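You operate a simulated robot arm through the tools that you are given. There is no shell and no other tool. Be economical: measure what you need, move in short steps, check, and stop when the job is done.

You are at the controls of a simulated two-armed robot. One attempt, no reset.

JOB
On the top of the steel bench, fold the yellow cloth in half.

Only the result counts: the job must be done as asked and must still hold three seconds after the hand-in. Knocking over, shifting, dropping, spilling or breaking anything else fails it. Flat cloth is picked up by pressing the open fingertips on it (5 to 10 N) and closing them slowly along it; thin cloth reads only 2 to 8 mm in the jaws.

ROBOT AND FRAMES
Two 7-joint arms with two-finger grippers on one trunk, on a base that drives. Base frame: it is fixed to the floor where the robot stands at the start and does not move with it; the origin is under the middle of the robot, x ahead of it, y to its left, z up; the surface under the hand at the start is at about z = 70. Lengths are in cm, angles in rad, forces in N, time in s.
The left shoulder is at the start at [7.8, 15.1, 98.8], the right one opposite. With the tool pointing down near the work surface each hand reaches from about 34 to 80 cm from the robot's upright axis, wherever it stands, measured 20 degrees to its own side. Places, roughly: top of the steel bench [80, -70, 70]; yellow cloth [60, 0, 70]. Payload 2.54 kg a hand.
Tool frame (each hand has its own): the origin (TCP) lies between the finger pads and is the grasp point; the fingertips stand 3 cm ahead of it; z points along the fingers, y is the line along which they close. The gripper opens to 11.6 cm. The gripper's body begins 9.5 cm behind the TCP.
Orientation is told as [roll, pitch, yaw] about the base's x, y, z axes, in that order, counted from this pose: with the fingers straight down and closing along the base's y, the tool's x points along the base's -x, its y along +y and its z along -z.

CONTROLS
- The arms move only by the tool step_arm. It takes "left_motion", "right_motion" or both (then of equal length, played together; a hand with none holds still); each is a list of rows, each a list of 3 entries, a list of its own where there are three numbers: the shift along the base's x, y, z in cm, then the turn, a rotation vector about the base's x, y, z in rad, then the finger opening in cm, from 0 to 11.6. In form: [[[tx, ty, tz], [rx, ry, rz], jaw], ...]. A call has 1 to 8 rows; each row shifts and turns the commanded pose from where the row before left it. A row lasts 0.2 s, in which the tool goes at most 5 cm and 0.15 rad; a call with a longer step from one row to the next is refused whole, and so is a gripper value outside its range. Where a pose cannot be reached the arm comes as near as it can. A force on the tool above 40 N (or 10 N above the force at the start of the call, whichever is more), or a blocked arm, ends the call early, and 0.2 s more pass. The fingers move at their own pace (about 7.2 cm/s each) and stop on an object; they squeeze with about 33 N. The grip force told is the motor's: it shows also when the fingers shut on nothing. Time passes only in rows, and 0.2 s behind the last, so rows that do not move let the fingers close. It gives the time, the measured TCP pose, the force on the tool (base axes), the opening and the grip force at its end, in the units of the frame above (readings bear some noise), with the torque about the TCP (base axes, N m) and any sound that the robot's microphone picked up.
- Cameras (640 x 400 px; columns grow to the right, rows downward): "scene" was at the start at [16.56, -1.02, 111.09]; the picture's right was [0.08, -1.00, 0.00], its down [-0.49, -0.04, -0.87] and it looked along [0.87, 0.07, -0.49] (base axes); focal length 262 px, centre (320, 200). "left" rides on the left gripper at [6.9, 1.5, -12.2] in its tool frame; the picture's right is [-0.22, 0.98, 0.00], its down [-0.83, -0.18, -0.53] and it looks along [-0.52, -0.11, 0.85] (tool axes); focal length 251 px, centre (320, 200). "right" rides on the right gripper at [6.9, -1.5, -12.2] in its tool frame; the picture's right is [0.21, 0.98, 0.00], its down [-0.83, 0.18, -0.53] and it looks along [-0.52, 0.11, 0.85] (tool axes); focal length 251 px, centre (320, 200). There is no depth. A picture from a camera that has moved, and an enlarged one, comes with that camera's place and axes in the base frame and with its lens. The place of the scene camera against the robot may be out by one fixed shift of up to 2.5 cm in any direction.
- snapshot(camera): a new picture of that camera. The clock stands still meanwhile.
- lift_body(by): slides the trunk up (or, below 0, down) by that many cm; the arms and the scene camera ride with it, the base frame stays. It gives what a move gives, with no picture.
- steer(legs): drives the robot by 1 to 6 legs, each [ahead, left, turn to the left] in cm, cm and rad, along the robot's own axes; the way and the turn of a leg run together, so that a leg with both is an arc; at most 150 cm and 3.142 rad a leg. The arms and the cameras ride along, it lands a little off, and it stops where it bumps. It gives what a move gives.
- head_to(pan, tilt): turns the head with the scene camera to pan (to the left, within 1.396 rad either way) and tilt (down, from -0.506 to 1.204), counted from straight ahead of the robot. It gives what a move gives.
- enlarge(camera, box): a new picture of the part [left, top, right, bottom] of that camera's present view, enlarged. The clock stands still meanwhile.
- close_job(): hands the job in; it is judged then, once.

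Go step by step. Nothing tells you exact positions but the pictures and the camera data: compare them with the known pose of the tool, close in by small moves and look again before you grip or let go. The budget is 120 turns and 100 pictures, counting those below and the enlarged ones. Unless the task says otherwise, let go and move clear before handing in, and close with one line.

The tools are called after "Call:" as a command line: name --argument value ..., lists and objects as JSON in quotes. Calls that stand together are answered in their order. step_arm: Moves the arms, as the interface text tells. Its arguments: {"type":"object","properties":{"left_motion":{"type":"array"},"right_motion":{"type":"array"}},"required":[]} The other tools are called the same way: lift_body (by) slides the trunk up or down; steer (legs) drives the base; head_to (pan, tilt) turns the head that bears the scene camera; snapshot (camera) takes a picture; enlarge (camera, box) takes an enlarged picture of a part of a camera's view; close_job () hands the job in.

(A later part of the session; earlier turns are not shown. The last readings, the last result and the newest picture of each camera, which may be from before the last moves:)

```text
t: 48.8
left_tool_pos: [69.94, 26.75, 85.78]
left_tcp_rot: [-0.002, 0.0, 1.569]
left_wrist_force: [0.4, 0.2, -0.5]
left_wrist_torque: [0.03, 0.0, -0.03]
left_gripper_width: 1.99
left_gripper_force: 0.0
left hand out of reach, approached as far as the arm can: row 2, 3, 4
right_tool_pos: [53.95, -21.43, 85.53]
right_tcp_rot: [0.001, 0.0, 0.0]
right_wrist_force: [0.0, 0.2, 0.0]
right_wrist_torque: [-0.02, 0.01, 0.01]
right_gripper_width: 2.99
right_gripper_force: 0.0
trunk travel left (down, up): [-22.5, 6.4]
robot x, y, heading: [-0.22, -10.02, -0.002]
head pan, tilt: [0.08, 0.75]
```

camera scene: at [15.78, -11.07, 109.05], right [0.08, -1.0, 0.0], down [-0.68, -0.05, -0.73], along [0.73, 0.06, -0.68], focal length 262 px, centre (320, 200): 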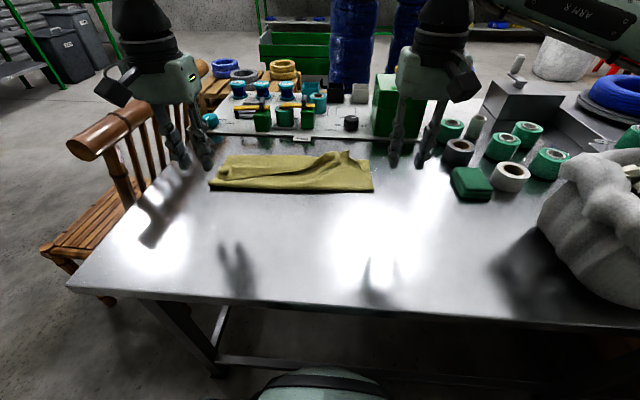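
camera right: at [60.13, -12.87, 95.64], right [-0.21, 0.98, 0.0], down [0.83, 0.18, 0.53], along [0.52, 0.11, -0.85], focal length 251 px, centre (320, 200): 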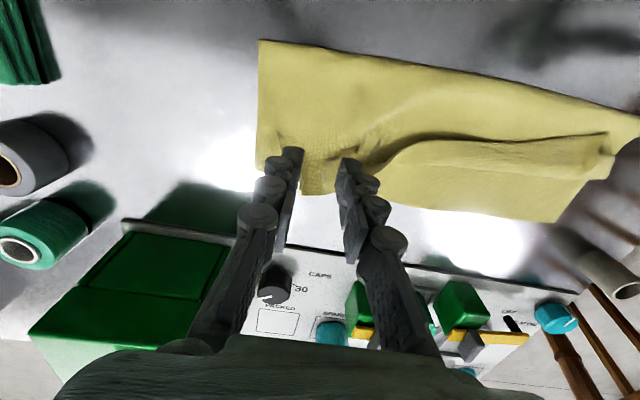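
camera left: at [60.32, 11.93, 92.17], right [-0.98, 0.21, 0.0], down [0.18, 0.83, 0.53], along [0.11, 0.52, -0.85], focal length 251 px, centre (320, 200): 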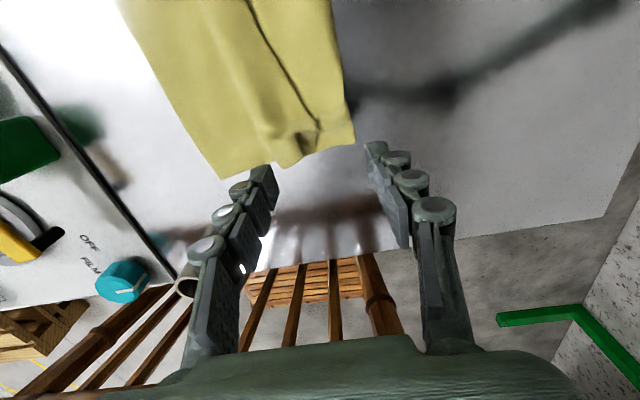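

The left arm cannot usefully go beyond x≈70. The right arm reached x=72 easily, so I'll tuck the left hand high and back, then strafe left so the right hand can handle this corner.

Call:
step_arm --left_motion '[[[-2, -1, 3.5], [0, 0, -0.15], 2], [[-3, -1.5, 3], [0, 0, -0.15], 2], [[-3.5, -2, 2.5], [0, 0, -0.15], 2], [[-4, -2, 2], [0, 0, -0.15], 2], [[-4, -2, 2], [0, 0, -0.15], 2], [[-4, -2, 2], [0, 0, -0.15], 2], [[-4, -1.5, 0], [0, 0, -0.15], 2], [[-3.5, -1.5, 0], [0, 0, -0.15], 2]]' --right_motion '[[[0, 0, 2], [0, 0, 0], 3], [[0, 0, 2], [0, 0, 0], 3], [[0, 0, 1], [0, 0, 0], 3], [[0, 0, 0], [0, 0, 0], 3], [[0, 0, 0], [0, 0, 0], 3], [[0, 0, 0], [0, 0, 0], 3], [[0, 0, 0], [0, 0, 0], 3], [[0, 0, 0], [0, 0, 0], 3]]'

Call:
head_to --pan 0.7 --tilt 0.75

Call:
snapshot --camera "scene"

```text
t: 50.6
left_tool_pos: [41.86, 12.92, 101.18]
left_tcp_rot: [0.001, -0.001, 0.364]
left_wrist_force: [-0.1, 0.2, 0.2]
left_wrist_torque: [0.01, 0.03, -0.02]
left_gripper_width: 1.97
left_gripper_force: 0.1
right_tool_pos: [54.02, -21.3, 90.59]
right_tcp_rot: [0.001, 0.001, -0.002]
right_wrist_force: [0.1, -0.1, 0.7]
right_wrist_torque: [-0.03, 0.0, 0.0]
right_gripper_width: 3.0
right_gripper_force: 0.0
trunk travel left (down, up): [-22.5, 6.4]
robot x, y, heading: [-0.12, -9.58, -0.001]
head pan, tilt: [0.08, 0.75]
```

```text
t: 51.6
left_tool_pos: [41.85, 12.95, 101.1]
left_tcp_rot: [0.001, -0.001, 0.37]
left_wrist_force: [-0.2, -1.1, 0.8]
left_wrist_torque: [0.02, 0.02, 0.0]
left_gripper_width: 2.01
left_gripper_force: 0.0
right_tool_pos: [54.14, -21.4, 90.47]
right_tcp_rot: [0.001, 0.0, -0.003]
right_wrist_force: [0.6, 0.0, 1.2]
right_wrist_torque: [0.01, 0.03, 0.01]
right_gripper_width: 3.0
right_gripper_force: 0.0
trunk travel left (down, up): [-22.5, 6.4]
robot x, y, heading: [-0.12, -9.9, -0.005]
head pan, tilt: [0.7, 0.75]
```

```text
37 pictures are left
camera scene: at [13.87, -6.38, 109.05], right [0.64, -0.77, 0.0], down [-0.52, -0.44, -0.73], along [0.56, 0.47, -0.68], focal length 262 px, centre (320, 200)
```

scene: 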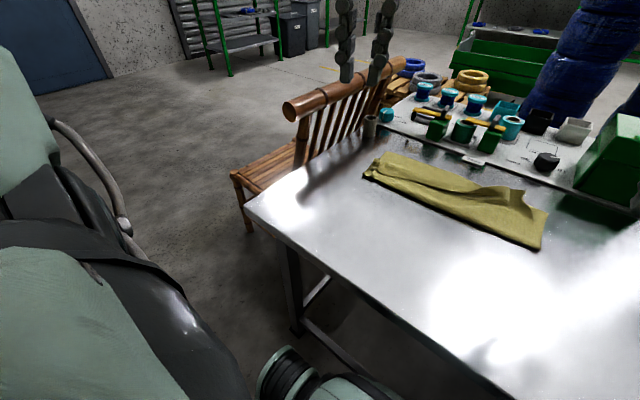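

The floor to the left is clear and the chair stands well ahead of the robot. I strafe left 32 cm.

Call:
steer --legs '[[0, 32, 0]]'

Call:
head_to --pan 0.0 --tilt 0.75

Call:
snapshot --camera "scene"

```text
t: 55.2
left_tool_pos: [41.66, 45.0, 101.01]
left_tcp_rot: [-0.001, 0.001, 0.373]
left_wrist_force: [0.2, 0.3, 0.0]
left_wrist_torque: [-0.01, -0.01, 0.02]
left_gripper_width: 2.01
left_gripper_force: 0.1
right_tool_pos: [54.18, 10.68, 90.46]
right_tcp_rot: [0.002, 0.002, 0.002]
right_wrist_force: [0.6, 0.2, -0.4]
right_wrist_torque: [-0.01, -0.01, 0.02]
right_gripper_width: 3.01
right_gripper_force: 0.2
trunk travel left (down, up): [-22.5, 6.4]
robot x, y, heading: [-0.31, 21.75, -0.001]
head pan, tilt: [0.7, 0.75]
```

```text
t: 56.3
left_tool_pos: [41.67, 45.0, 101.19]
left_tcp_rot: [0.0, -0.001, 0.374]
left_wrist_force: [0.5, -0.1, 0.0]
left_wrist_torque: [0.05, 0.02, 0.05]
left_gripper_width: 2.0
left_gripper_force: 0.1
right_tool_pos: [54.07, 10.68, 90.35]
right_tcp_rot: [-0.002, -0.001, 0.001]
right_wrist_force: [-0.4, 0.1, -0.6]
right_wrist_torque: [-0.04, 0.01, -0.02]
right_gripper_width: 3.0
right_gripper_force: 0.0
trunk travel left (down, up): [-22.5, 6.4]
robot x, y, heading: [0.14, 22.32, 0.002]
head pan, tilt: [0.0, 0.75]
```

```text
36 pictures are left
camera scene: at [15.8, 20.15, 109.05], right [0.0, -1.0, 0.0], down [-0.68, 0.0, -0.73], along [0.73, 0.0, -0.68], focal length 262 px, centre (320, 200)
```

scene: 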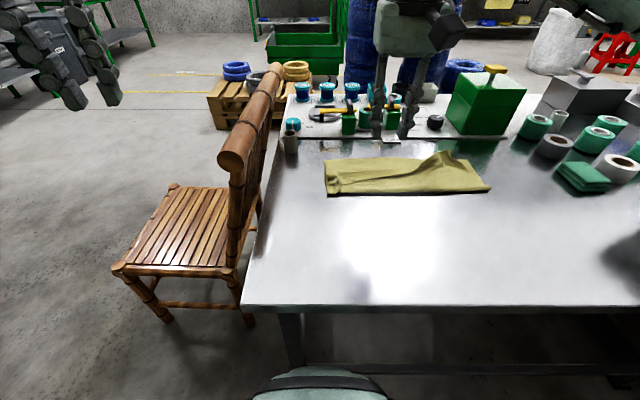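

Clear. I bring the right hand over the left corner, turning it 90° so it also closes along x.

Call:
step_arm --right_motion '[[[1, 0.3, -1], [0, 0, -0.15], 6], [[1, 0.3, -1], [0, 0, -0.15], 6], [[1, 0.3, -1], [0, 0, -0.15], 6], [[1, 0.3, -1], [0, 0, -0.15], 6], [[1, 0.3, -1], [0, 0, -0.15], 6], [[1, 0.3, -1], [0, 0, -0.15], 6], [[1, 0.3, -1], [0, 0, -0.15], 6], [[1, 0.3, -1], [0, 0, -0.15], 6]]'

Call:
step_arm --right_motion '[[[1, 0, -1], [0, 0, -0.15], 6], [[1, 0, -1], [0, 0, -0.15], 6], [[0, 0, 0], [0, 0, -0.07], 6]]'

Call:
snapshot --camera "right"

```text
t: 58.1
left_tool_pos: [41.75, 45.04, 101.05]
left_tcp_rot: [0.001, 0.0, 0.374]
left_wrist_force: [-0.4, 0.3, -0.6]
left_wrist_torque: [0.0, -0.01, 0.03]
left_gripper_width: 2.02
left_gripper_force: 0.0
right_tool_pos: [62.11, 13.04, 82.44]
right_tcp_rot: [0.002, 0.001, -1.2]
right_wrist_force: [0.0, -0.8, -0.1]
right_wrist_torque: [-0.02, 0.0, 0.03]
right_gripper_width: 6.01
right_gripper_force: 0.0
trunk travel left (down, up): [-22.5, 6.4]
robot x, y, heading: [-0.3, 21.81, 0.004]
head pan, tilt: [0.0, 0.75]
```

```text
t: 58.9
left_tool_pos: [41.65, 44.98, 101.0]
left_tcp_rot: [0.002, 0.001, 0.373]
left_wrist_force: [0.0, 0.4, -0.4]
left_wrist_torque: [0.0, 0.02, 0.02]
left_gripper_width: 1.99
left_gripper_force: 0.0
right_tool_pos: [64.07, 13.17, 80.4]
right_tcp_rot: [0.001, 0.001, -1.569]
right_wrist_force: [0.0, -0.7, -0.1]
right_wrist_torque: [0.0, -0.01, -0.01]
right_gripper_width: 6.0
right_gripper_force: 0.1
trunk travel left (down, up): [-22.5, 6.4]
robot x, y, heading: [0.08, 21.88, 0.005]
head pan, tilt: [0.0, 0.75]
```

```text
35 pictures are left
camera right: at [62.54, 20.15, 92.61], right [0.98, 0.22, 0.0], down [0.18, -0.83, 0.53], along [0.12, -0.52, -0.85], focal length 251 px, centre (320, 200)
```

right: 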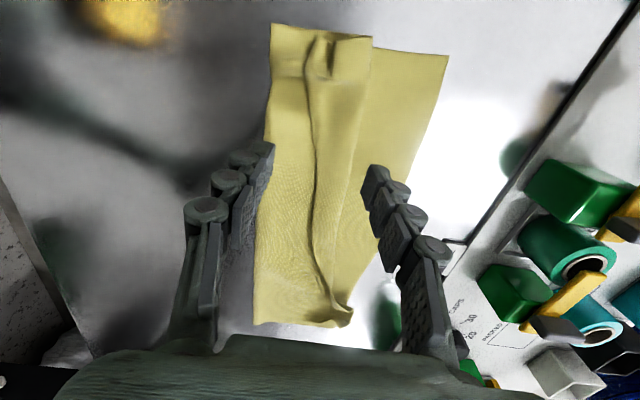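

Excellent view: at y≈14 the flap runs from x=63.1 (edge) to 67.3 (bend). I centre at x=65.1 with a 2 cm opening and go down.

Call:
step_arm --right_motion '[[[0.5, 0.6, -2], [0, 0, 0], 2.0], [[0.5, 0.6, -2], [0, 0, 0], 2.0], [[0, 0, -1.8], [0, 0, 0], 2.0], [[0, 0, -0.7], [0, 0, 0], 2.0], [[0, 0, -0.3], [0, 0, 0], 2.0]]'

Call:
enlarge --camera "right" --box '[200, 60, 440, 210]'

```text
t: 60.1
left_tool_pos: [41.74, 45.06, 101.19]
left_tcp_rot: [0.0, 0.0, 0.372]
left_wrist_force: [-0.8, 0.7, 0.4]
left_wrist_torque: [0.01, -0.02, 0.0]
left_gripper_width: 1.98
left_gripper_force: 0.1
right_tool_pos: [65.19, 14.22, 73.6]
right_tcp_rot: [0.0, -0.001, -1.567]
right_wrist_force: [-0.7, 0.8, -0.1]
right_wrist_torque: [0.02, -0.01, -0.03]
right_gripper_width: 2.01
right_gripper_force: 0.0
trunk travel left (down, up): [-22.5, 6.4]
robot x, y, heading: [0.01, 22.16, 0.0]
head pan, tilt: [0.0, 0.75]
```

```text
2.67 times, centred on (320, 135) of right
camera zoom: at [63.54, 21.32, 85.88], right [0.98, 0.22, 0.0], down [0.18, -0.83, 0.53], along [0.12, -0.52, -0.85], focal length 670 px, centre (320, 373)
```

zoom: 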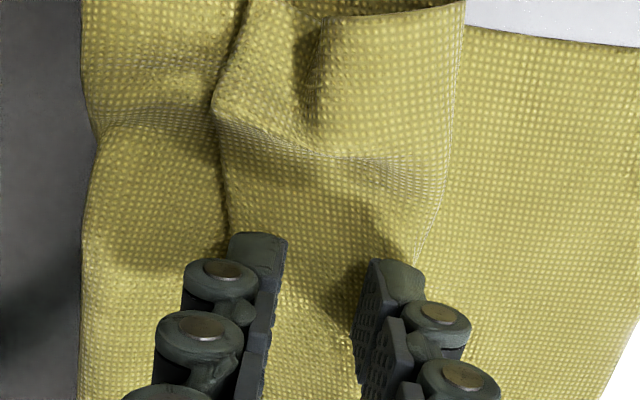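

Both fingertips stand on the flap. I press lightly.

Call:
step_arm --right_motion '[[[0, 0, -0.25], [0, 0, 0], 2.0], [[0, 0, -0.1], [0, 0, 0], 2.0]]'

```text
t: 60.7
left_tool_pos: [41.69, 44.98, 101.14]
left_tcp_rot: [0.001, 0.0, 0.375]
left_wrist_force: [-1.2, 0.2, 0.0]
left_wrist_torque: [0.0, -0.02, -0.01]
left_gripper_width: 2.01
left_gripper_force: 0.1
right_tool_pos: [65.14, 14.31, 73.27]
right_tcp_rot: [0.001, -0.001, -1.567]
right_wrist_force: [-0.3, 0.1, 0.5]
right_wrist_torque: [0.0, 0.01, 0.02]
right_gripper_width: 1.95
right_gripper_force: 0.1
trunk travel left (down, up): [-22.5, 6.4]
robot x, y, heading: [-0.19, 21.76, 0.001]
head pan, tilt: [0.0, 0.75]
```

Call:
step_arm --right_motion '[[[0, 0, -0.12], [0, 0, 0], 2.0], [[0, 0, 0], [0, 0, 0], 1.7], [[0, 0, 0], [0, 0, 0], 1.4], [[0, 0, 0], [0, 0, 0], 1.1], [[0, 0, 0], [0, 0, 0], 0.8], [[0, 0, 0], [0, 0, 0], 0.5], [[0, 0, 0], [0, 0, 0], 0.2], [[0, 0, 0], [0, 0, 0], 0]]'

Call:
step_arm --right_motion '[[[0, 0, 0.7], [0, 0, 0], 0], [[0, 0, 0.8], [0, 0, 0], 0]]'

Call:
enlarge --camera "right" --box '[200, 60, 440, 210]'

Call:
enlarge --camera "scene" --box '[310, 130, 510, 210]'

```text
t: 62.5
left_tool_pos: [41.64, 44.94, 101.06]
left_tcp_rot: [0.0, -0.001, 0.373]
left_wrist_force: [-0.8, -0.6, 0.3]
left_wrist_torque: [0.02, 0.01, 0.01]
left_gripper_width: 1.99
left_gripper_force: 0.2
right_tool_pos: [65.17, 14.23, 73.25]
right_tcp_rot: [-0.001, 0.0, -1.568]
right_wrist_force: [0.5, -0.2, -0.4]
right_wrist_torque: [0.0, -0.01, -0.01]
right_gripper_width: 0.0
right_gripper_force: 28.7
trunk travel left (down, up): [-22.5, 6.4]
robot x, y, heading: [-0.11, 22.22, 0.003]
head pan, tilt: [0.0, 0.75]
```

```text
t: 63.1
left_tool_pos: [41.67, 44.91, 101.07]
left_tcp_rot: [0.0, -0.001, 0.375]
left_wrist_force: [0.5, -0.5, -1.1]
left_wrist_torque: [0.03, 0.0, 0.01]
left_gripper_width: 2.0
left_gripper_force: 0.1
right_tool_pos: [65.12, 14.32, 74.8]
right_tcp_rot: [0.0, 0.001, -1.568]
right_wrist_force: [0.2, 0.3, -0.5]
right_wrist_torque: [0.01, -0.04, 0.0]
right_gripper_width: 0.0
right_gripper_force: 28.7
trunk travel left (down, up): [-22.5, 6.4]
robot x, y, heading: [-0.11, 21.62, -0.0]
head pan, tilt: [0.0, 0.75]
```

```text
2.67 times, centred on (320, 135) of right
camera zoom: at [63.56, 21.27, 86.93], right [0.98, 0.22, 0.0], down [0.18, -0.82, 0.53], along [0.12, -0.52, -0.85], focal length 670 px, centre (320, 373)
```

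zoom: 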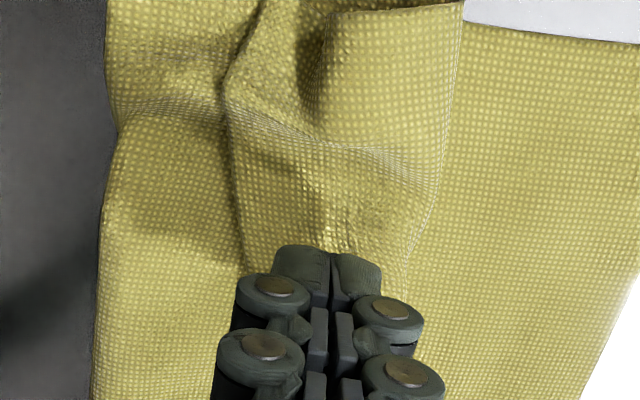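

```text
3.20 times, centred on (410, 170) of scene
camera zoom: at [15.79, 20.14, 109.05], right [0.0, -1.0, 0.0], down [-0.68, 0.0, -0.73], along [0.73, 0.0, -0.68], focal length 837 px, centre (32, 296)
```

zoom: 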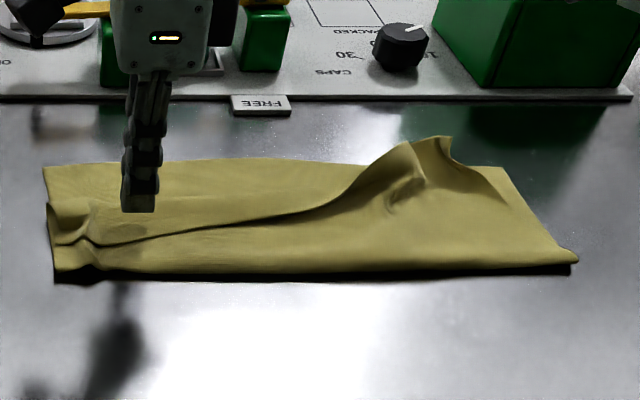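

The pinch slipped because there was too little pressure. I retry pressing at about 5–7 N as the hint says.

Call:
step_arm --right_motion '[[[0, 0, 0], [0, 0, 0], 2.2], [[0, 0, 0], [0, 0, 0], 2.2], [[0, 0, -1.2], [0, 0, 0], 2.2], [[0, 0, -0.4], [0, 0, 0], 2.2], [[0, 0, -0.2], [0, 0, 0], 2.2]]'

```text
t: 64.3
left_tool_pos: [41.61, 44.93, 101.31]
left_tcp_rot: [-0.001, -0.004, 0.373]
left_wrist_force: [-0.1, 0.9, -0.2]
left_wrist_torque: [-0.02, -0.03, -0.02]
left_gripper_width: 2.01
left_gripper_force: 0.0
right_tool_pos: [65.01, 14.29, 73.21]
right_tcp_rot: [0.002, 0.001, -1.568]
right_wrist_force: [0.4, -0.4, 12.8]
right_wrist_torque: [-0.01, 0.0, 0.01]
right_gripper_width: 2.21
right_gripper_force: 0.2
trunk travel left (down, up): [-22.5, 6.4]
robot x, y, heading: [-0.08, 21.81, 0.003]
head pan, tilt: [0.0, 0.75]
```

12.8 N is a bit much, so I ease up slightly and close.

Call:
step_arm --right_motion '[[[0, 0, 0.1], [0, 0, 0], 2.2], [[0, 0, 0], [0, 0, 0], 1.9], [[0, 0, 0], [0, 0, 0], 1.6], [[0, 0, 0], [0, 0, 0], 1.3], [[0, 0, 0], [0, 0, 0], 1.0], [[0, 0, 0], [0, 0, 0], 0.6], [[0, 0, 0], [0, 0, 0], 0.2], [[0, 0, 0], [0, 0, 0], 0]]'

Call:
step_arm --right_motion '[[[0, 0, 0.7], [0, 0, 0], 0], [[0, 0, 0.8], [0, 0, 0], 0]]'

Call:
enlarge --camera "right" --box '[200, 60, 440, 210]'

Call:
enlarge --camera "scene" --box '[310, 130, 510, 210]'

```text
t: 66.1
left_tool_pos: [41.65, 45.04, 101.2]
left_tcp_rot: [0.0, -0.001, 0.374]
left_wrist_force: [0.4, -0.4, 0.4]
left_wrist_torque: [0.0, 0.01, 0.01]
left_gripper_width: 1.98
left_gripper_force: 0.0
right_tool_pos: [65.01, 14.35, 73.12]
right_tcp_rot: [0.001, 0.001, -1.567]
right_wrist_force: [-1.0, 0.5, 5.6]
right_wrist_torque: [0.0, 0.07, -0.01]
right_gripper_width: 0.45
right_gripper_force: 32.1
trunk travel left (down, up): [-22.5, 6.4]
robot x, y, heading: [0.57, 21.78, -0.0]
head pan, tilt: [0.0, 0.75]
```

```text
t: 66.7
left_tool_pos: [41.75, 45.08, 101.17]
left_tcp_rot: [0.0, -0.001, 0.375]
left_wrist_force: [0.4, 0.0, 0.7]
left_wrist_torque: [-0.01, 0.0, 0.02]
left_gripper_width: 1.99
left_gripper_force: 0.1
right_tool_pos: [65.08, 14.18, 74.37]
right_tcp_rot: [0.001, 0.0, -1.568]
right_wrist_force: [0.2, -0.5, -2.0]
right_wrist_torque: [-0.01, 0.05, 0.0]
right_gripper_width: 0.5
right_gripper_force: 36.1
trunk travel left (down, up): [-22.5, 6.4]
robot x, y, heading: [0.01, 21.89, 0.003]
head pan, tilt: [0.0, 0.75]
```

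```text
2.67 times, centred on (320, 135) of right
camera zoom: at [63.51, 21.24, 86.68], right [0.98, 0.22, 0.0], down [0.18, -0.82, 0.53], along [0.12, -0.52, -0.85], focal length 670 px, centre (320, 373)
```

zoom: 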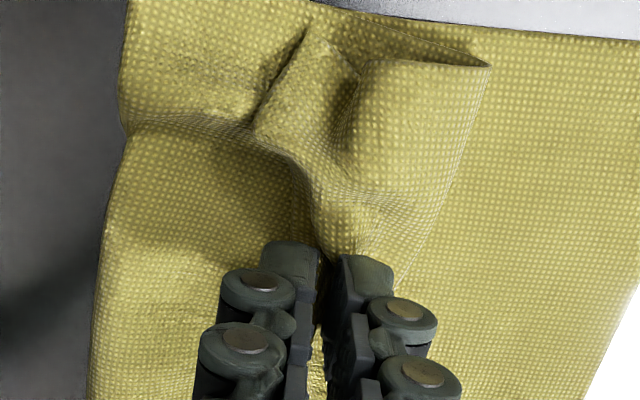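

```text
3.20 times, centred on (410, 170) of scene
camera zoom: at [15.79, 20.14, 109.04], right [0.0, -1.0, 0.0], down [-0.68, 0.0, -0.73], along [0.73, 0.0, -0.68], focal length 837 px, centre (32, 296)
```

zoom: 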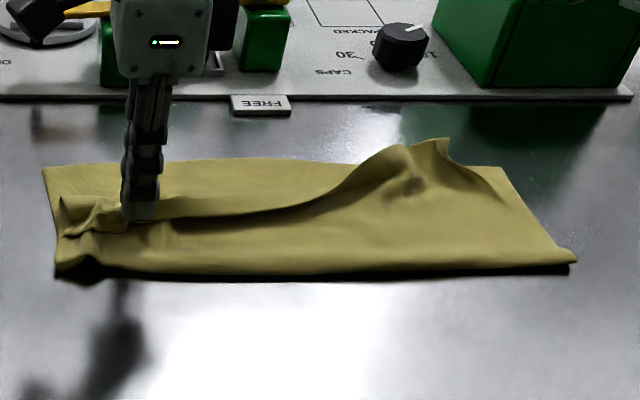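

Now the flap is pinched. I lift a little more and start forward to check that only the flap comes.

Call:
step_arm --right_motion '[[[0.2, 0, 1.0], [0, 0, 0], 0], [[0.6, 0, 1.0], [0, 0, 0], 0], [[0.8, 0, 0.8], [0, 0, 0], 0]]'

Call:
snapshot --camera "right"

Call:
enlarge --camera "scene" --box '[310, 130, 510, 210]'

```text
t: 67.5
left_tool_pos: [41.72, 44.94, 101.04]
left_tcp_rot: [0.001, 0.001, 0.373]
left_wrist_force: [0.4, 1.0, -0.5]
left_wrist_torque: [-0.01, 0.02, -0.03]
left_gripper_width: 1.99
left_gripper_force: 0.1
right_tool_pos: [66.68, 14.07, 77.31]
right_tcp_rot: [-0.001, 0.0, -1.569]
right_wrist_force: [0.2, -0.4, 2.4]
right_wrist_torque: [-0.05, 0.0, -0.01]
right_gripper_width: 0.14
right_gripper_force: 34.8
trunk travel left (down, up): [-22.5, 6.4]
robot x, y, heading: [-0.07, 21.69, 0.005]
head pan, tilt: [0.0, 0.75]
```

```text
29 pictures are left
camera right: at [65.12, 21.24, 89.49], right [0.98, 0.22, 0.0], down [0.18, -0.82, 0.53], along [0.12, -0.52, -0.85], focal length 251 px, centre (320, 200)
```

right: 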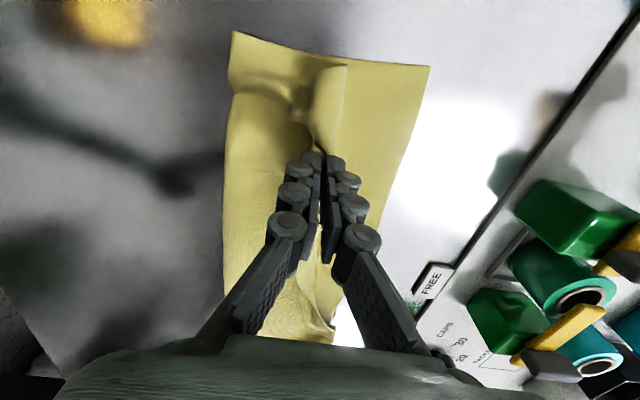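

```text
3.20 times, centred on (410, 170) of scene
camera zoom: at [15.8, 20.14, 109.05], right [0.0, -1.0, 0.0], down [-0.68, 0.0, -0.73], along [0.73, 0.0, -0.68], focal length 837 px, centre (32, 296)
```

zoom: 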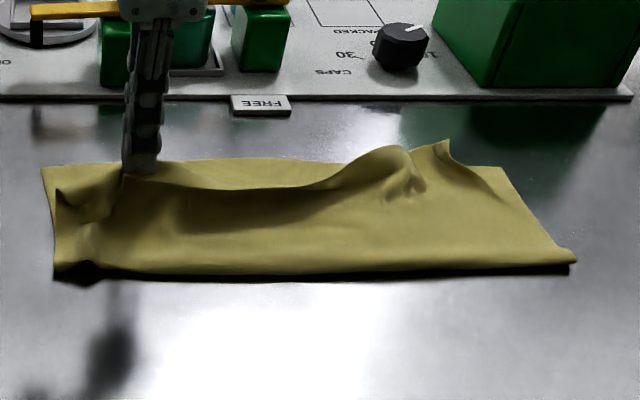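

Only the top layer lifts and the bottom corner stays at (72.8, 21.5). I carry it on to x≈72.3 and lower.

Call:
step_arm --right_motion '[[[1.0, 0.1, 0.5], [0, 0, 0], 0], [[1.0, 0.1, 0.2], [0, 0, 0], 0], [[1.0, 0.1, 0], [0, 0, 0], 0], [[1.0, 0.1, -0.5], [0, 0, 0], 0], [[1.0, 0.1, -1.0], [0, 0, 0], 0], [[0.6, 0, -1.2], [0, 0, 0], 0], [[0.2, 0, -1.0], [0, 0, 0], 0]]'

Call:
snapshot --camera "right"

Call:
enlarge --camera "scene" --box '[310, 130, 510, 210]'

```text
t: 69.1
left_tool_pos: [41.71, 44.93, 101.16]
left_tcp_rot: [0.0, 0.0, 0.374]
left_wrist_force: [0.0, 0.0, -0.6]
left_wrist_torque: [-0.02, -0.01, 0.0]
left_gripper_width: 2.0
left_gripper_force: 0.0
right_tool_pos: [72.55, 14.88, 74.34]
right_tcp_rot: [0.0, 0.001, -1.564]
right_wrist_force: [-0.1, -0.3, -0.1]
right_wrist_torque: [0.02, 0.02, -0.01]
right_gripper_width: 0.0
right_gripper_force: 28.5
trunk travel left (down, up): [-22.5, 6.4]
robot x, y, heading: [0.07, 21.68, 0.003]
head pan, tilt: [0.0, 0.75]
```

```text
27 pictures are left
camera right: at [71.0, 21.92, 86.48], right [0.98, 0.22, 0.0], down [0.19, -0.82, 0.53], along [0.12, -0.52, -0.85], focal length 251 px, centre (320, 200)
```

right: 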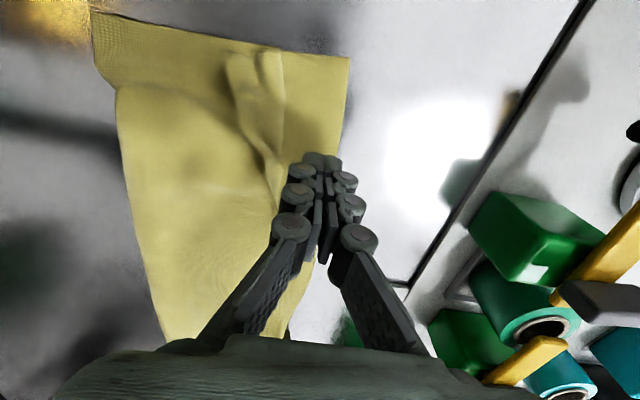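

```text
3.20 times, centred on (410, 170) of scene
camera zoom: at [15.8, 20.14, 109.05], right [0.0, -1.0, 0.0], down [-0.68, 0.0, -0.73], along [0.73, 0.0, -0.68], focal length 837 px, centre (32, 296)
```

zoom: 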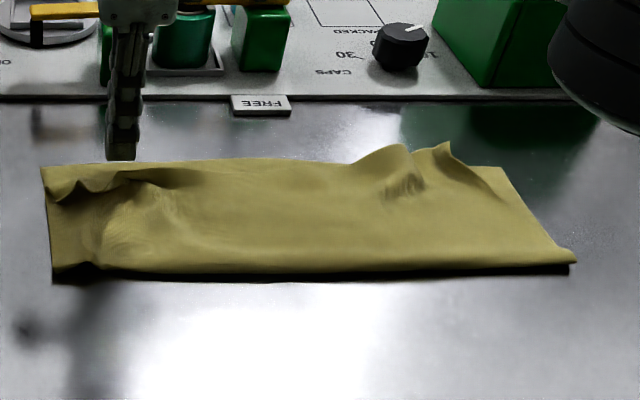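

The cloth has slipped off, but it's now mostly in place. I lift the hand clear and look at both ends.

Call:
step_arm --right_motion '[[[0, 0, 3], [0, 0, 0], 1], [[-3, 0, 3], [0, 0, 0], 4], [[-3, 0.5, 0], [0, 0, 0], 6], [[-2, 0.5, 0], [0, 0, 0], 6]]'

Call:
snapshot --camera "right"

Call:
enlarge --camera "scene" --box '[310, 130, 510, 210]'

```text
t: 70.1
left_tool_pos: [41.63, 44.98, 101.13]
left_tcp_rot: [-0.001, -0.001, 0.373]
left_wrist_force: [-1.2, -0.2, 0.7]
left_wrist_torque: [0.04, 0.0, 0.01]
left_gripper_width: 1.99
left_gripper_force: 0.1
right_tool_pos: [64.37, 15.68, 80.36]
right_tcp_rot: [0.002, 0.001, -1.569]
right_wrist_force: [-0.2, -0.7, 0.8]
right_wrist_torque: [0.03, 0.02, -0.01]
right_gripper_width: 6.01
right_gripper_force: 0.1
trunk travel left (down, up): [-22.5, 6.4]
robot x, y, heading: [-0.03, 22.02, 0.003]
head pan, tilt: [0.0, 0.75]
```

```text
25 pictures are left
camera right: at [62.89, 22.72, 92.5], right [0.98, 0.22, 0.0], down [0.18, -0.83, 0.53], along [0.12, -0.52, -0.85], focal length 251 px, centre (320, 200)
```

right: 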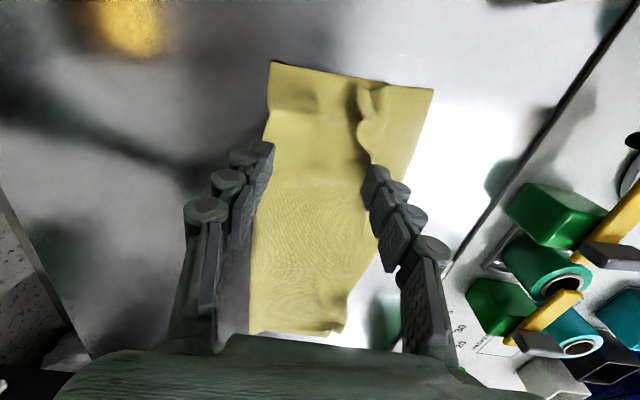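

```text
3.20 times, centred on (410, 170) of scene
camera zoom: at [15.79, 20.14, 109.05], right [0.0, -1.0, 0.0], down [-0.68, 0.0, -0.73], along [0.73, 0.0, -0.68], focal length 837 px, centre (32, 296)
```

zoom: 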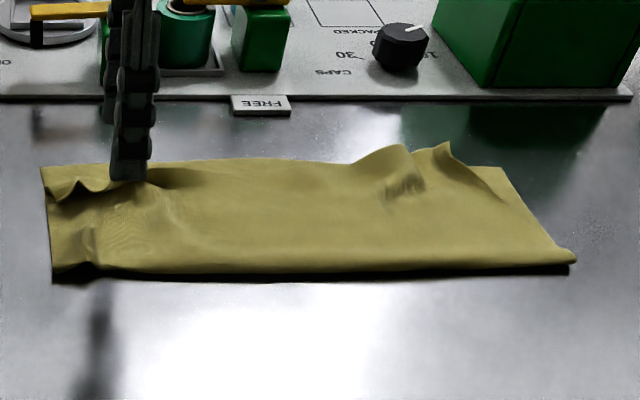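

Much better: the top edge now nearly follows the far edge. I enlarge the left end.

Call:
enlarge --camera "right" --box '[250, 50, 450, 175]'

```text
3.20 times, centred on (350, 112) of right
camera zoom: at [62.89, 22.72, 92.5], right [0.98, 0.22, 0.0], down [0.18, -0.83, 0.53], along [0.12, -0.52, -0.85], focal length 805 px, centre (224, 480)
```

zoom: 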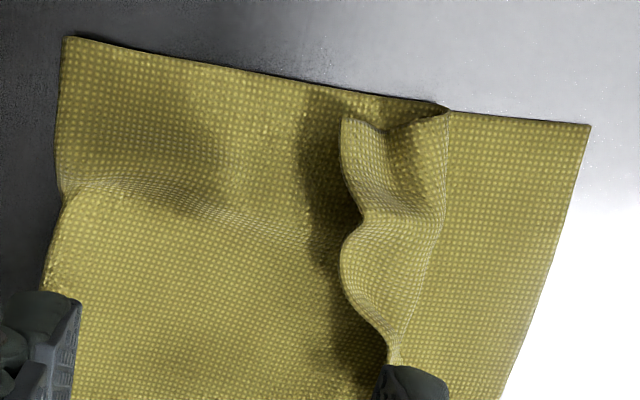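

Only the left corner is still tucked: its edge stands up in a lobe at about (67.3, 17.2). I turn the hand back to yaw 0 and pinch that lobe from its sides without pressing, as worked on the right.

Call:
step_arm --right_motion '[[[0.3, 0.1, 0], [0, 0, 0.15], 4], [[0.3, 0.1, 0], [0, 0, 0.15], 4], [[0.3, 0.2, 0], [0, 0, 0.15], 4], [[0.3, 0.2, 0], [0, 0, 0.15], 4], [[0.3, 0.2, 0], [0, 0, 0.15], 4], [[0.3, 0.2, 0], [0, 0, 0.15], 4], [[0.4, 0.2, 0], [0, 0, 0.15], 4], [[0.4, 0.3, 0], [0, 0, 0.15], 4]]'

Call:
step_arm --right_motion '[[[0.2, 0, -1], [0, 0, 0.15], 4], [[0.2, 0, -1.5], [0, 0, 0.15], 4], [[0, 0, -1.5], [0, 0, 0.07], 4], [[0, 0, -0.5], [0, 0, 0], 4]]'

Call:
enlarge --camera "right" --box '[200, 60, 440, 210]'

```text
t: 71.9
left_tool_pos: [41.68, 44.95, 101.09]
left_tcp_rot: [-0.001, 0.002, 0.376]
left_wrist_force: [-0.8, -0.1, -0.1]
left_wrist_torque: [-0.01, 0.02, 0.04]
left_gripper_width: 2.01
left_gripper_force: 0.1
right_tool_pos: [67.14, 17.28, 80.34]
right_tcp_rot: [0.0, 0.0, -0.366]
right_wrist_force: [-1.1, 0.4, -0.3]
right_wrist_torque: [-0.02, -0.01, -0.05]
right_gripper_width: 4.01
right_gripper_force: 0.1
trunk travel left (down, up): [-22.5, 6.4]
robot x, y, heading: [-0.34, 21.88, 0.001]
head pan, tilt: [0.0, 0.75]
```

```text
t: 72.9
left_tool_pos: [41.75, 45.01, 101.2]
left_tcp_rot: [-0.001, -0.001, 0.374]
left_wrist_force: [-0.3, 0.2, -0.2]
left_wrist_torque: [0.02, 0.02, -0.01]
left_gripper_width: 1.99
left_gripper_force: 0.1
right_tool_pos: [67.58, 17.36, 75.8]
right_tcp_rot: [-0.001, 0.0, 0.002]
right_wrist_force: [0.1, 0.0, -0.5]
right_wrist_torque: [-0.02, -0.03, -0.02]
right_gripper_width: 4.02
right_gripper_force: 0.2
trunk travel left (down, up): [-22.5, 6.4]
robot x, y, heading: [0.16, 21.89, -0.002]
head pan, tilt: [0.0, 0.75]
```

```text
2.67 times, centred on (320, 135) of right
camera zoom: at [60.69, 15.93, 87.99], right [-0.22, 0.98, 0.0], down [0.82, 0.18, 0.53], along [0.52, 0.12, -0.85], focal length 670 px, centre (320, 373)
```

zoom: 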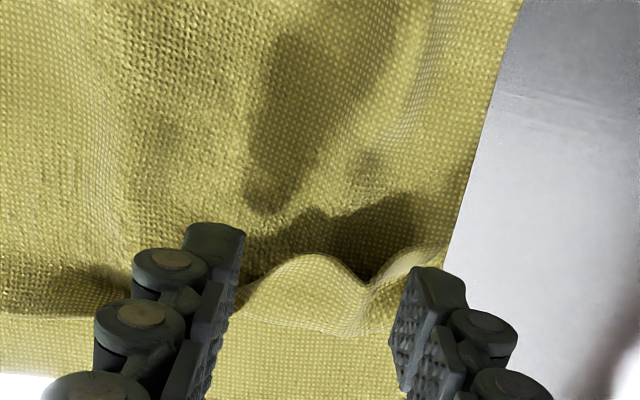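

The lobe is right between the fingers, peaking at (67.1, 17.3). I lower to just above the lower layer, close, and lift slightly.

Call:
step_arm --right_motion '[[[-0.3, 0, -1.0], [0, 0, 0], 3.8], [[0, 0, -0.9], [0, 0, 0], 3.4], [[0, 0, 0], [0, 0, 0], 2.7], [[0, 0, 0], [0, 0, 0], 2.0], [[0, 0, 0], [0, 0, 0], 1.3], [[0, 0, 0], [0, 0, 0], 0.6], [[0, 0, 0], [0, 0, 0], 0], [[0, 0, 0], [0, 0, 0], 0]]'

Call:
step_arm --right_motion '[[[0, 0, 0.8], [0, 0, 0], 0], [[0.3, 0.1, 0.9], [0, 0, 0], 0], [[0.4, 0.1, 0.8], [0, 0, 0], 0]]'

Call:
enlarge --camera "right" --box '[200, 60, 440, 210]'

Call:
enlarge --camera "scene" --box '[310, 130, 510, 210]'

```text
t: 74.7
left_tool_pos: [41.81, 44.94, 101.25]
left_tcp_rot: [-0.001, -0.001, 0.376]
left_wrist_force: [-0.1, -0.5, -0.6]
left_wrist_torque: [0.0, -0.02, -0.03]
left_gripper_width: 2.01
left_gripper_force: 0.2
right_tool_pos: [67.31, 17.26, 73.85]
right_tcp_rot: [0.0, 0.0, 0.0]
right_wrist_force: [-0.4, 0.7, 1.4]
right_wrist_torque: [0.02, -0.01, 0.0]
right_gripper_width: 0.16
right_gripper_force: 31.4
trunk travel left (down, up): [-22.5, 6.4]
robot x, y, heading: [-0.21, 21.91, 0.004]
head pan, tilt: [0.0, 0.75]
```

```text
t: 75.5
left_tool_pos: [41.75, 45.06, 101.17]
left_tcp_rot: [-0.001, 0.0, 0.373]
left_wrist_force: [0.8, 0.1, 0.2]
left_wrist_torque: [0.01, -0.01, 0.0]
left_gripper_width: 2.0
left_gripper_force: 0.0
right_tool_pos: [67.81, 17.5, 76.39]
right_tcp_rot: [0.0, 0.0, 0.002]
right_wrist_force: [0.3, 1.0, 1.5]
right_wrist_torque: [-0.1, 0.03, 0.0]
right_gripper_width: 0.08
right_gripper_force: 26.4
trunk travel left (down, up): [-22.5, 6.4]
robot x, y, heading: [0.03, 21.8, 0.002]
head pan, tilt: [0.0, 0.75]
```

```text
2.67 times, centred on (320, 135) of right
camera zoom: at [60.94, 16.03, 88.6], right [-0.22, 0.98, 0.0], down [0.83, 0.18, 0.53], along [0.52, 0.12, -0.85], focal length 670 px, centre (320, 373)
```

zoom: 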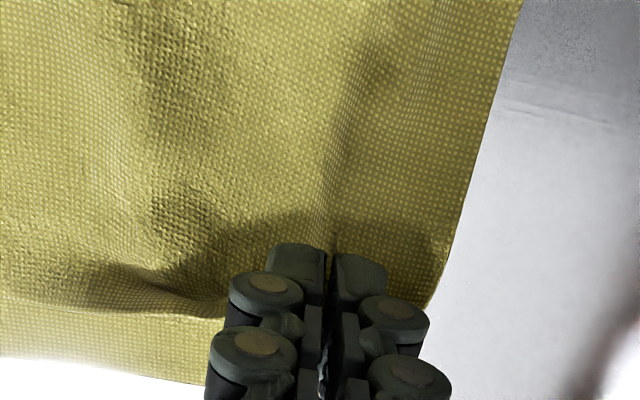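

```text
3.20 times, centred on (410, 170) of scene
camera zoom: at [15.78, 20.15, 109.05], right [0.0, -1.0, 0.0], down [-0.68, 0.0, -0.73], along [0.73, 0.0, -0.68], focal length 837 px, centre (32, 296)
```

zoom: 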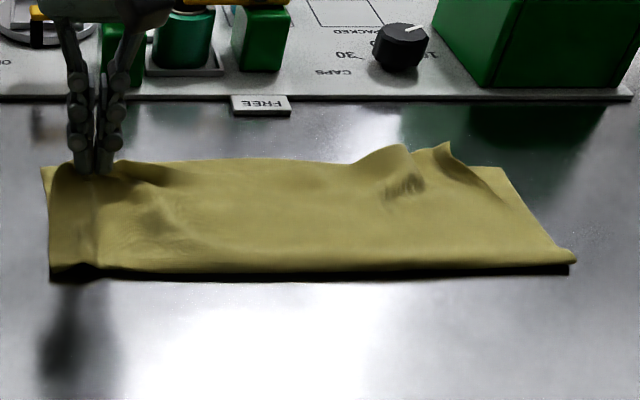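

The corner is held and lifting alone. I carry it to the far edge, set it down, release and lift.

Call:
step_arm --right_motion '[[[0.8, 0.2, 0.2], [0, 0, 0], 0], [[0.9, 0.2, 0], [0, 0, 0], 0], [[0.9, 0.2, 0], [0, 0, 0], 0], [[0.9, 0.1, -0.5], [0, 0, 0], 0], [[0.5, 0.1, -0.9], [0, 0, 0], 0], [[0.1, 0, -0.8], [0, 0, 0], 0], [[0, 0, -0.5], [0, 0, 0], 0]]'

Call:
enlarge --camera "right" --box '[200, 60, 440, 210]'

```text
t: 77.1
left_tool_pos: [41.75, 44.94, 101.25]
left_tcp_rot: [0.001, -0.001, 0.374]
left_wrist_force: [-0.2, 0.3, 0.1]
left_wrist_torque: [0.0, 0.04, -0.01]
left_gripper_width: 2.02
left_gripper_force: 0.0
right_tool_pos: [71.99, 18.29, 74.06]
right_tcp_rot: [-0.001, 0.0, 0.002]
right_wrist_force: [0.0, 0.9, 0.9]
right_wrist_torque: [-0.13, -0.03, 0.04]
right_gripper_width: 0.08
right_gripper_force: 26.7
trunk travel left (down, up): [-22.5, 6.4]
robot x, y, heading: [-0.17, 21.68, -0.004]
head pan, tilt: [0.0, 0.75]
```

```text
2.67 times, centred on (320, 135) of right
camera zoom: at [65.14, 16.87, 86.18], right [-0.22, 0.98, 0.0], down [0.82, 0.18, 0.53], along [0.52, 0.12, -0.85], focal length 670 px, centre (320, 373)
```

zoom: 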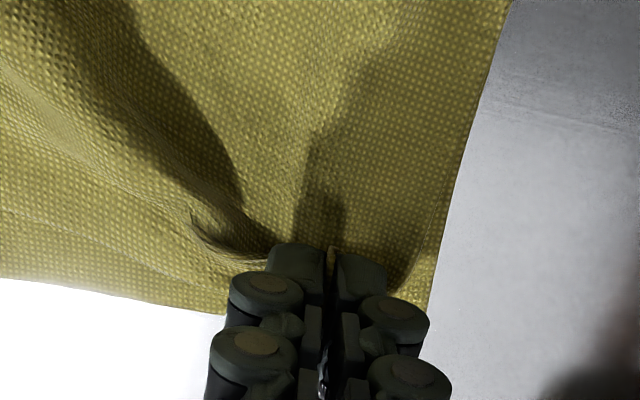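

Still held, over the far edge. I release and back off.

Call:
step_arm --right_motion '[[[0.2, 0, -0.3], [0, 0, 0], 0], [[0, 0, 0], [0, 0, 0], 0.8], [[0, 0, 0], [0, 0, 0], 1.8], [[0, 0, 0.6], [0, 0, 0], 2.6], [[0, 0, 3], [0, 0, 0], 2.6], [[-3, 0, 3], [0, 0, 0], 4], [[-4, -1, 2], [0, 0, 0], 8], [[-4, -1, 2], [0, 0, 0], 10]]'

Call:
snapshot --camera "right"

Call:
enlarge --camera "scene" --box '[310, 130, 510, 210]'

```text
t: 78.9
left_tool_pos: [41.79, 45.06, 101.18]
left_tcp_rot: [0.001, -0.003, 0.373]
left_wrist_force: [-0.1, -0.3, 0.1]
left_wrist_torque: [-0.01, -0.01, -0.02]
left_gripper_width: 1.99
left_gripper_force: 0.1
right_tool_pos: [61.14, 16.13, 84.37]
right_tcp_rot: [0.0, -0.002, 0.002]
right_wrist_force: [0.0, -0.4, 0.9]
right_wrist_torque: [0.0, -0.01, 0.01]
right_gripper_width: 10.05
right_gripper_force: 0.5
trunk travel left (down, up): [-22.5, 6.4]
robot x, y, heading: [0.17, 21.47, 0.001]
head pan, tilt: [0.0, 0.75]
```

```text
18 pictures are left
camera right: at [54.24, 14.78, 96.56], right [-0.22, 0.98, 0.0], down [0.83, 0.18, 0.53], along [0.52, 0.12, -0.85], focal length 251 px, centre (320, 200)
```

right: 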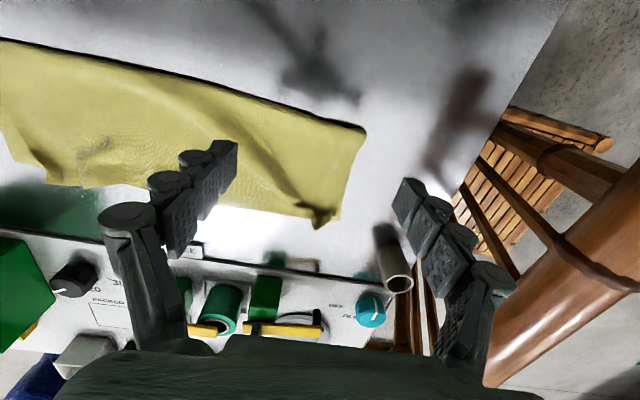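

```text
3.20 times, centred on (410, 170) of scene
camera zoom: at [15.76, 20.13, 109.06], right [0.0, -1.0, 0.0], down [-0.68, 0.0, -0.73], along [0.73, 0.0, -0.68], focal length 837 px, centre (32, 296)
```

zoom: 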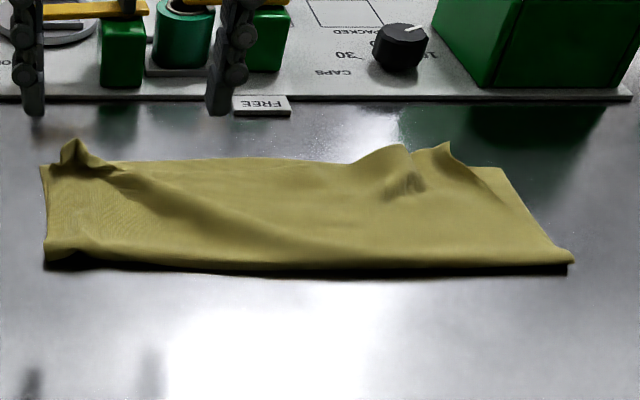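

The cloth is folded. I check the right end closely, where the top corner may still be slightly tucked.

Call:
enlarge --camera "scene" --box '[410, 145, 500, 205]'

Call:
enlarge --camera "right" --box '[0, 30, 240, 230]'

```text
6.67 times, centred on (455, 175) of scene
camera zoom: at [15.76, 20.13, 109.06], right [0.0, -1.0, 0.0], down [-0.68, 0.0, -0.73], along [0.73, 0.0, -0.68], focal length 1744 px, centre (-580, 367)
```

zoom: 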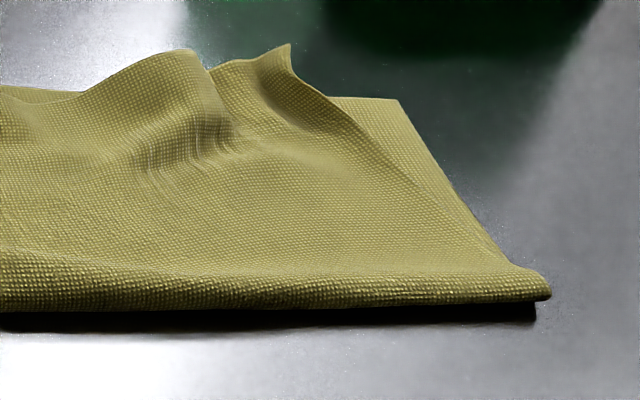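

```text
2.00 times, centred on (120, 130) of right
camera zoom: at [54.24, 14.78, 96.56], right [-0.22, 0.98, 0.0], down [0.83, 0.18, 0.53], along [0.52, 0.12, -0.85], focal length 503 px, centre (720, 340)
```

zoom: 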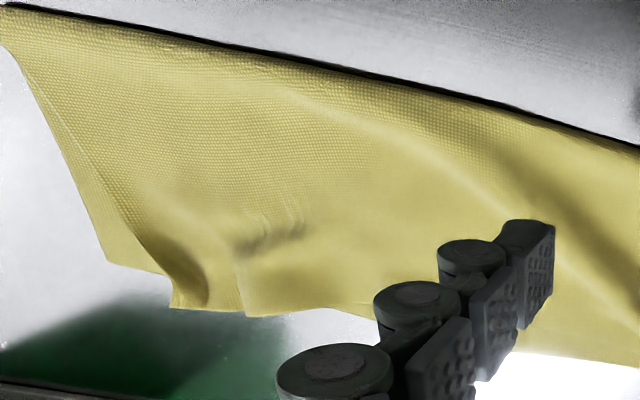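

The fold is good except that the top right corner (≈73, -11) sits about 5 cm inward of the bottom corner (≈73, -16.6), gathered into a standing ridge. I'll strafe back right and pull that corner outward.

Call:
step_arm --right_motion '[[[-3, 0, 2], [0, 0, 0], 6], [[-3, 0, 1], [0, 0, 0], 4]]'

Call:
steer --legs '[[0, -21, 0]]'

Call:
step_arm --right_motion '[[[2, -1.5, -1], [0, 0, 0], 5], [[2, -1.5, -1], [0, 0, 0], 5], [[2, -1.5, -1], [0, 0, 0], 5], [[2, -1, -1], [0, 0, 0], 5]]'

Call:
snapshot --camera "right"

```text
t: 79.5
left_tool_pos: [41.69, 44.99, 101.29]
left_tcp_rot: [0.001, -0.002, 0.375]
left_wrist_force: [-0.5, 0.2, -0.3]
left_wrist_torque: [0.03, 0.03, 0.04]
left_gripper_width: 1.99
left_gripper_force: 0.0
right_tool_pos: [55.33, 16.28, 87.34]
right_tcp_rot: [-0.001, -0.002, 0.001]
right_wrist_force: [0.0, 0.1, 0.3]
right_wrist_torque: [0.01, -0.02, 0.01]
right_gripper_width: 3.98
right_gripper_force: 0.1
trunk travel left (down, up): [-22.5, 6.4]
robot x, y, heading: [-0.06, 21.75, 0.004]
head pan, tilt: [0.0, 0.75]
```

```text
t: 82.1
left_tool_pos: [41.78, 24.4, 101.18]
left_tcp_rot: [-0.001, 0.0, 0.372]
left_wrist_force: [-0.5, 0.7, -0.6]
left_wrist_torque: [0.03, 0.01, 0.0]
left_gripper_width: 2.01
left_gripper_force: 0.1
right_tool_pos: [55.45, -4.48, 87.39]
right_tcp_rot: [0.002, 0.0, 0.002]
right_wrist_force: [0.7, -0.3, 0.3]
right_wrist_torque: [0.01, -0.02, -0.02]
right_gripper_width: 4.02
right_gripper_force: 0.0
trunk travel left (down, up): [-22.5, 6.4]
robot x, y, heading: [0.22, 1.78, 0.007]
head pan, tilt: [0.0, 0.75]
```

```text
t: 83.1
left_tool_pos: [41.69, 24.56, 101.17]
left_tcp_rot: [-0.002, -0.001, 0.374]
left_wrist_force: [0.1, -0.1, 0.2]
left_wrist_torque: [-0.02, 0.0, 0.0]
left_gripper_width: 2.02
left_gripper_force: 0.1
right_tool_pos: [63.35, -9.8, 83.12]
right_tcp_rot: [0.0, -0.001, 0.003]
right_wrist_force: [-0.4, 0.5, 0.3]
right_wrist_torque: [-0.01, 0.0, 0.0]
right_gripper_width: 5.01
right_gripper_force: 0.1
trunk travel left (down, up): [-22.5, 6.4]
robot x, y, heading: [0.12, 1.27, 0.008]
head pan, tilt: [0.0, 0.75]
```

```text
14 pictures are left
camera right: at [56.49, -11.3, 95.38], right [-0.22, 0.98, 0.0], down [0.83, 0.18, 0.53], along [0.52, 0.12, -0.85], focal length 251 px, centre (320, 200)
```

right: 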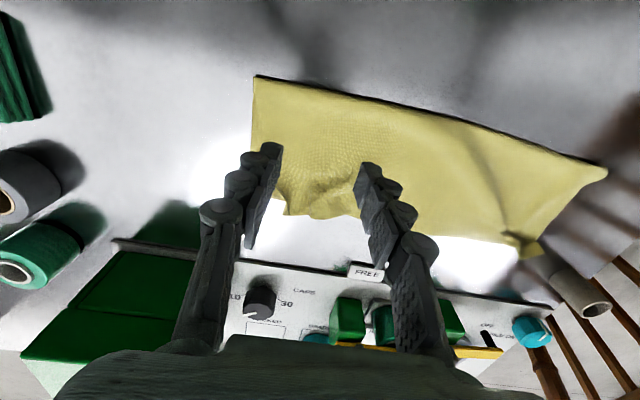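

I move closer over the corner to see the ridge.

Call:
step_arm --right_motion '[[[2.5, -0.6, -1.5], [0, 0, 0], 5], [[2.5, -0.6, -1.5], [0, 0, 0], 5], [[2.0, -0.4, -1.5], [0, 0, 0], 5], [[0.5, 0, -1.3], [0, 0, 0], 5]]'

Call:
enlarge --camera "right" --box '[200, 60, 440, 210]'

```text
t: 84.1
left_tool_pos: [41.8, 24.26, 101.13]
left_tcp_rot: [0.001, 0.0, 0.374]
left_wrist_force: [-0.3, -0.1, 0.1]
left_wrist_torque: [-0.01, -0.01, 0.0]
left_gripper_width: 2.0
left_gripper_force: 0.1
right_tool_pos: [70.99, -11.6, 77.38]
right_tcp_rot: [-0.001, 0.0, 0.003]
right_wrist_force: [-1.0, 0.3, 0.1]
right_wrist_torque: [-0.02, -0.01, 0.0]
right_gripper_width: 4.96
right_gripper_force: 0.1
trunk travel left (down, up): [-22.5, 6.4]
robot x, y, heading: [0.18, 1.04, -0.0]
head pan, tilt: [0.0, 0.75]
```

```text
2.67 times, centred on (320, 135) of right
camera zoom: at [64.12, -12.96, 89.55], right [-0.22, 0.98, 0.0], down [0.82, 0.18, 0.53], along [0.52, 0.12, -0.85], focal length 670 px, centre (320, 373)
```

zoom: 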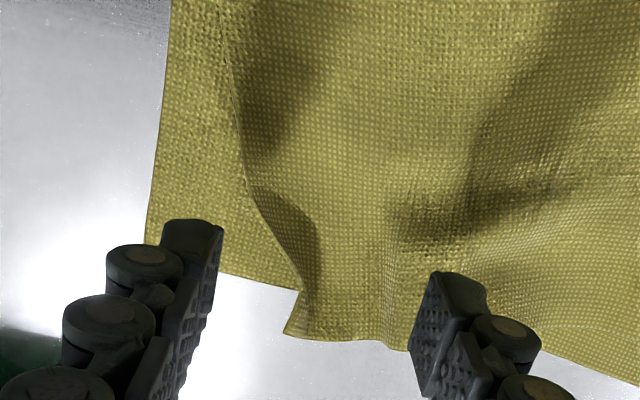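

The corner's side wall stands up near (72, -11.8). I pinch it from both sides without pressing.

Call:
step_arm --right_motion '[[[0.8, 0.1, -1.5], [0, 0, 0], 3.6], [[0.5, 0.1, -1.7], [0, 0, 0], 3.6], [[0, 0, -0.2], [0, 0, 0], 3.0], [[0, 0, 0], [0, 0, 0], 2.3], [[0, 0, 0], [0, 0, 0], 1.6], [[0, 0, 0], [0, 0, 0], 0.9], [[0, 0, 0], [0, 0, 0], 0.2], [[0, 0, 0], [0, 0, 0], 0]]'

Call:
step_arm --right_motion '[[[0, -0.3, 0.7], [0, 0, 0], 0], [[0, -0.5, 0.5], [0, 0, 0], 0]]'

Call:
enlarge --camera "right" --box '[200, 60, 440, 210]'

```text
t: 85.9
left_tool_pos: [41.79, 24.31, 101.05]
left_tcp_rot: [0.001, 0.002, 0.375]
left_wrist_force: [0.1, -0.9, 0.3]
left_wrist_torque: [0.0, -0.01, 0.0]
left_gripper_width: 1.99
left_gripper_force: 0.1
right_tool_pos: [72.19, -11.28, 74.06]
right_tcp_rot: [0.0, 0.0, 0.004]
right_wrist_force: [0.4, -0.1, -2.4]
right_wrist_torque: [-0.02, 0.04, 0.02]
right_gripper_width: 0.37
right_gripper_force: 38.7
trunk travel left (down, up): [-22.5, 6.4]
robot x, y, heading: [0.04, 1.21, -0.002]
head pan, tilt: [0.0, 0.75]
```

```text
t: 86.5
left_tool_pos: [41.81, 24.36, 101.19]
left_tcp_rot: [0.0, 0.001, 0.374]
left_wrist_force: [0.1, 0.4, 0.2]
left_wrist_torque: [0.04, 0.01, -0.01]
left_gripper_width: 2.0
left_gripper_force: 0.1
right_tool_pos: [72.14, -12.11, 75.41]
right_tcp_rot: [0.001, 0.001, 0.004]
right_wrist_force: [1.5, -3.5, 1.8]
right_wrist_torque: [-0.05, 0.0, -0.01]
right_gripper_width: 0.33
right_gripper_force: 38.5
trunk travel left (down, up): [-22.5, 6.4]
robot x, y, heading: [0.27, 0.85, 0.008]
head pan, tilt: [0.0, 0.75]
```

```text
2.67 times, centred on (320, 135) of right
camera zoom: at [65.24, -13.47, 87.57], right [-0.22, 0.98, 0.0], down [0.83, 0.18, 0.53], along [0.52, 0.12, -0.85], focal length 670 px, centre (320, 373)
```

zoom: 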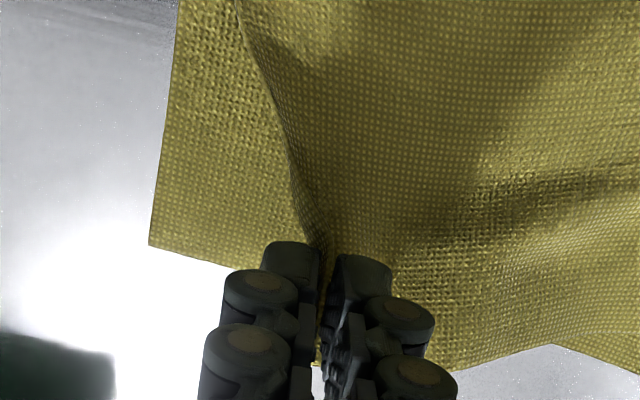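

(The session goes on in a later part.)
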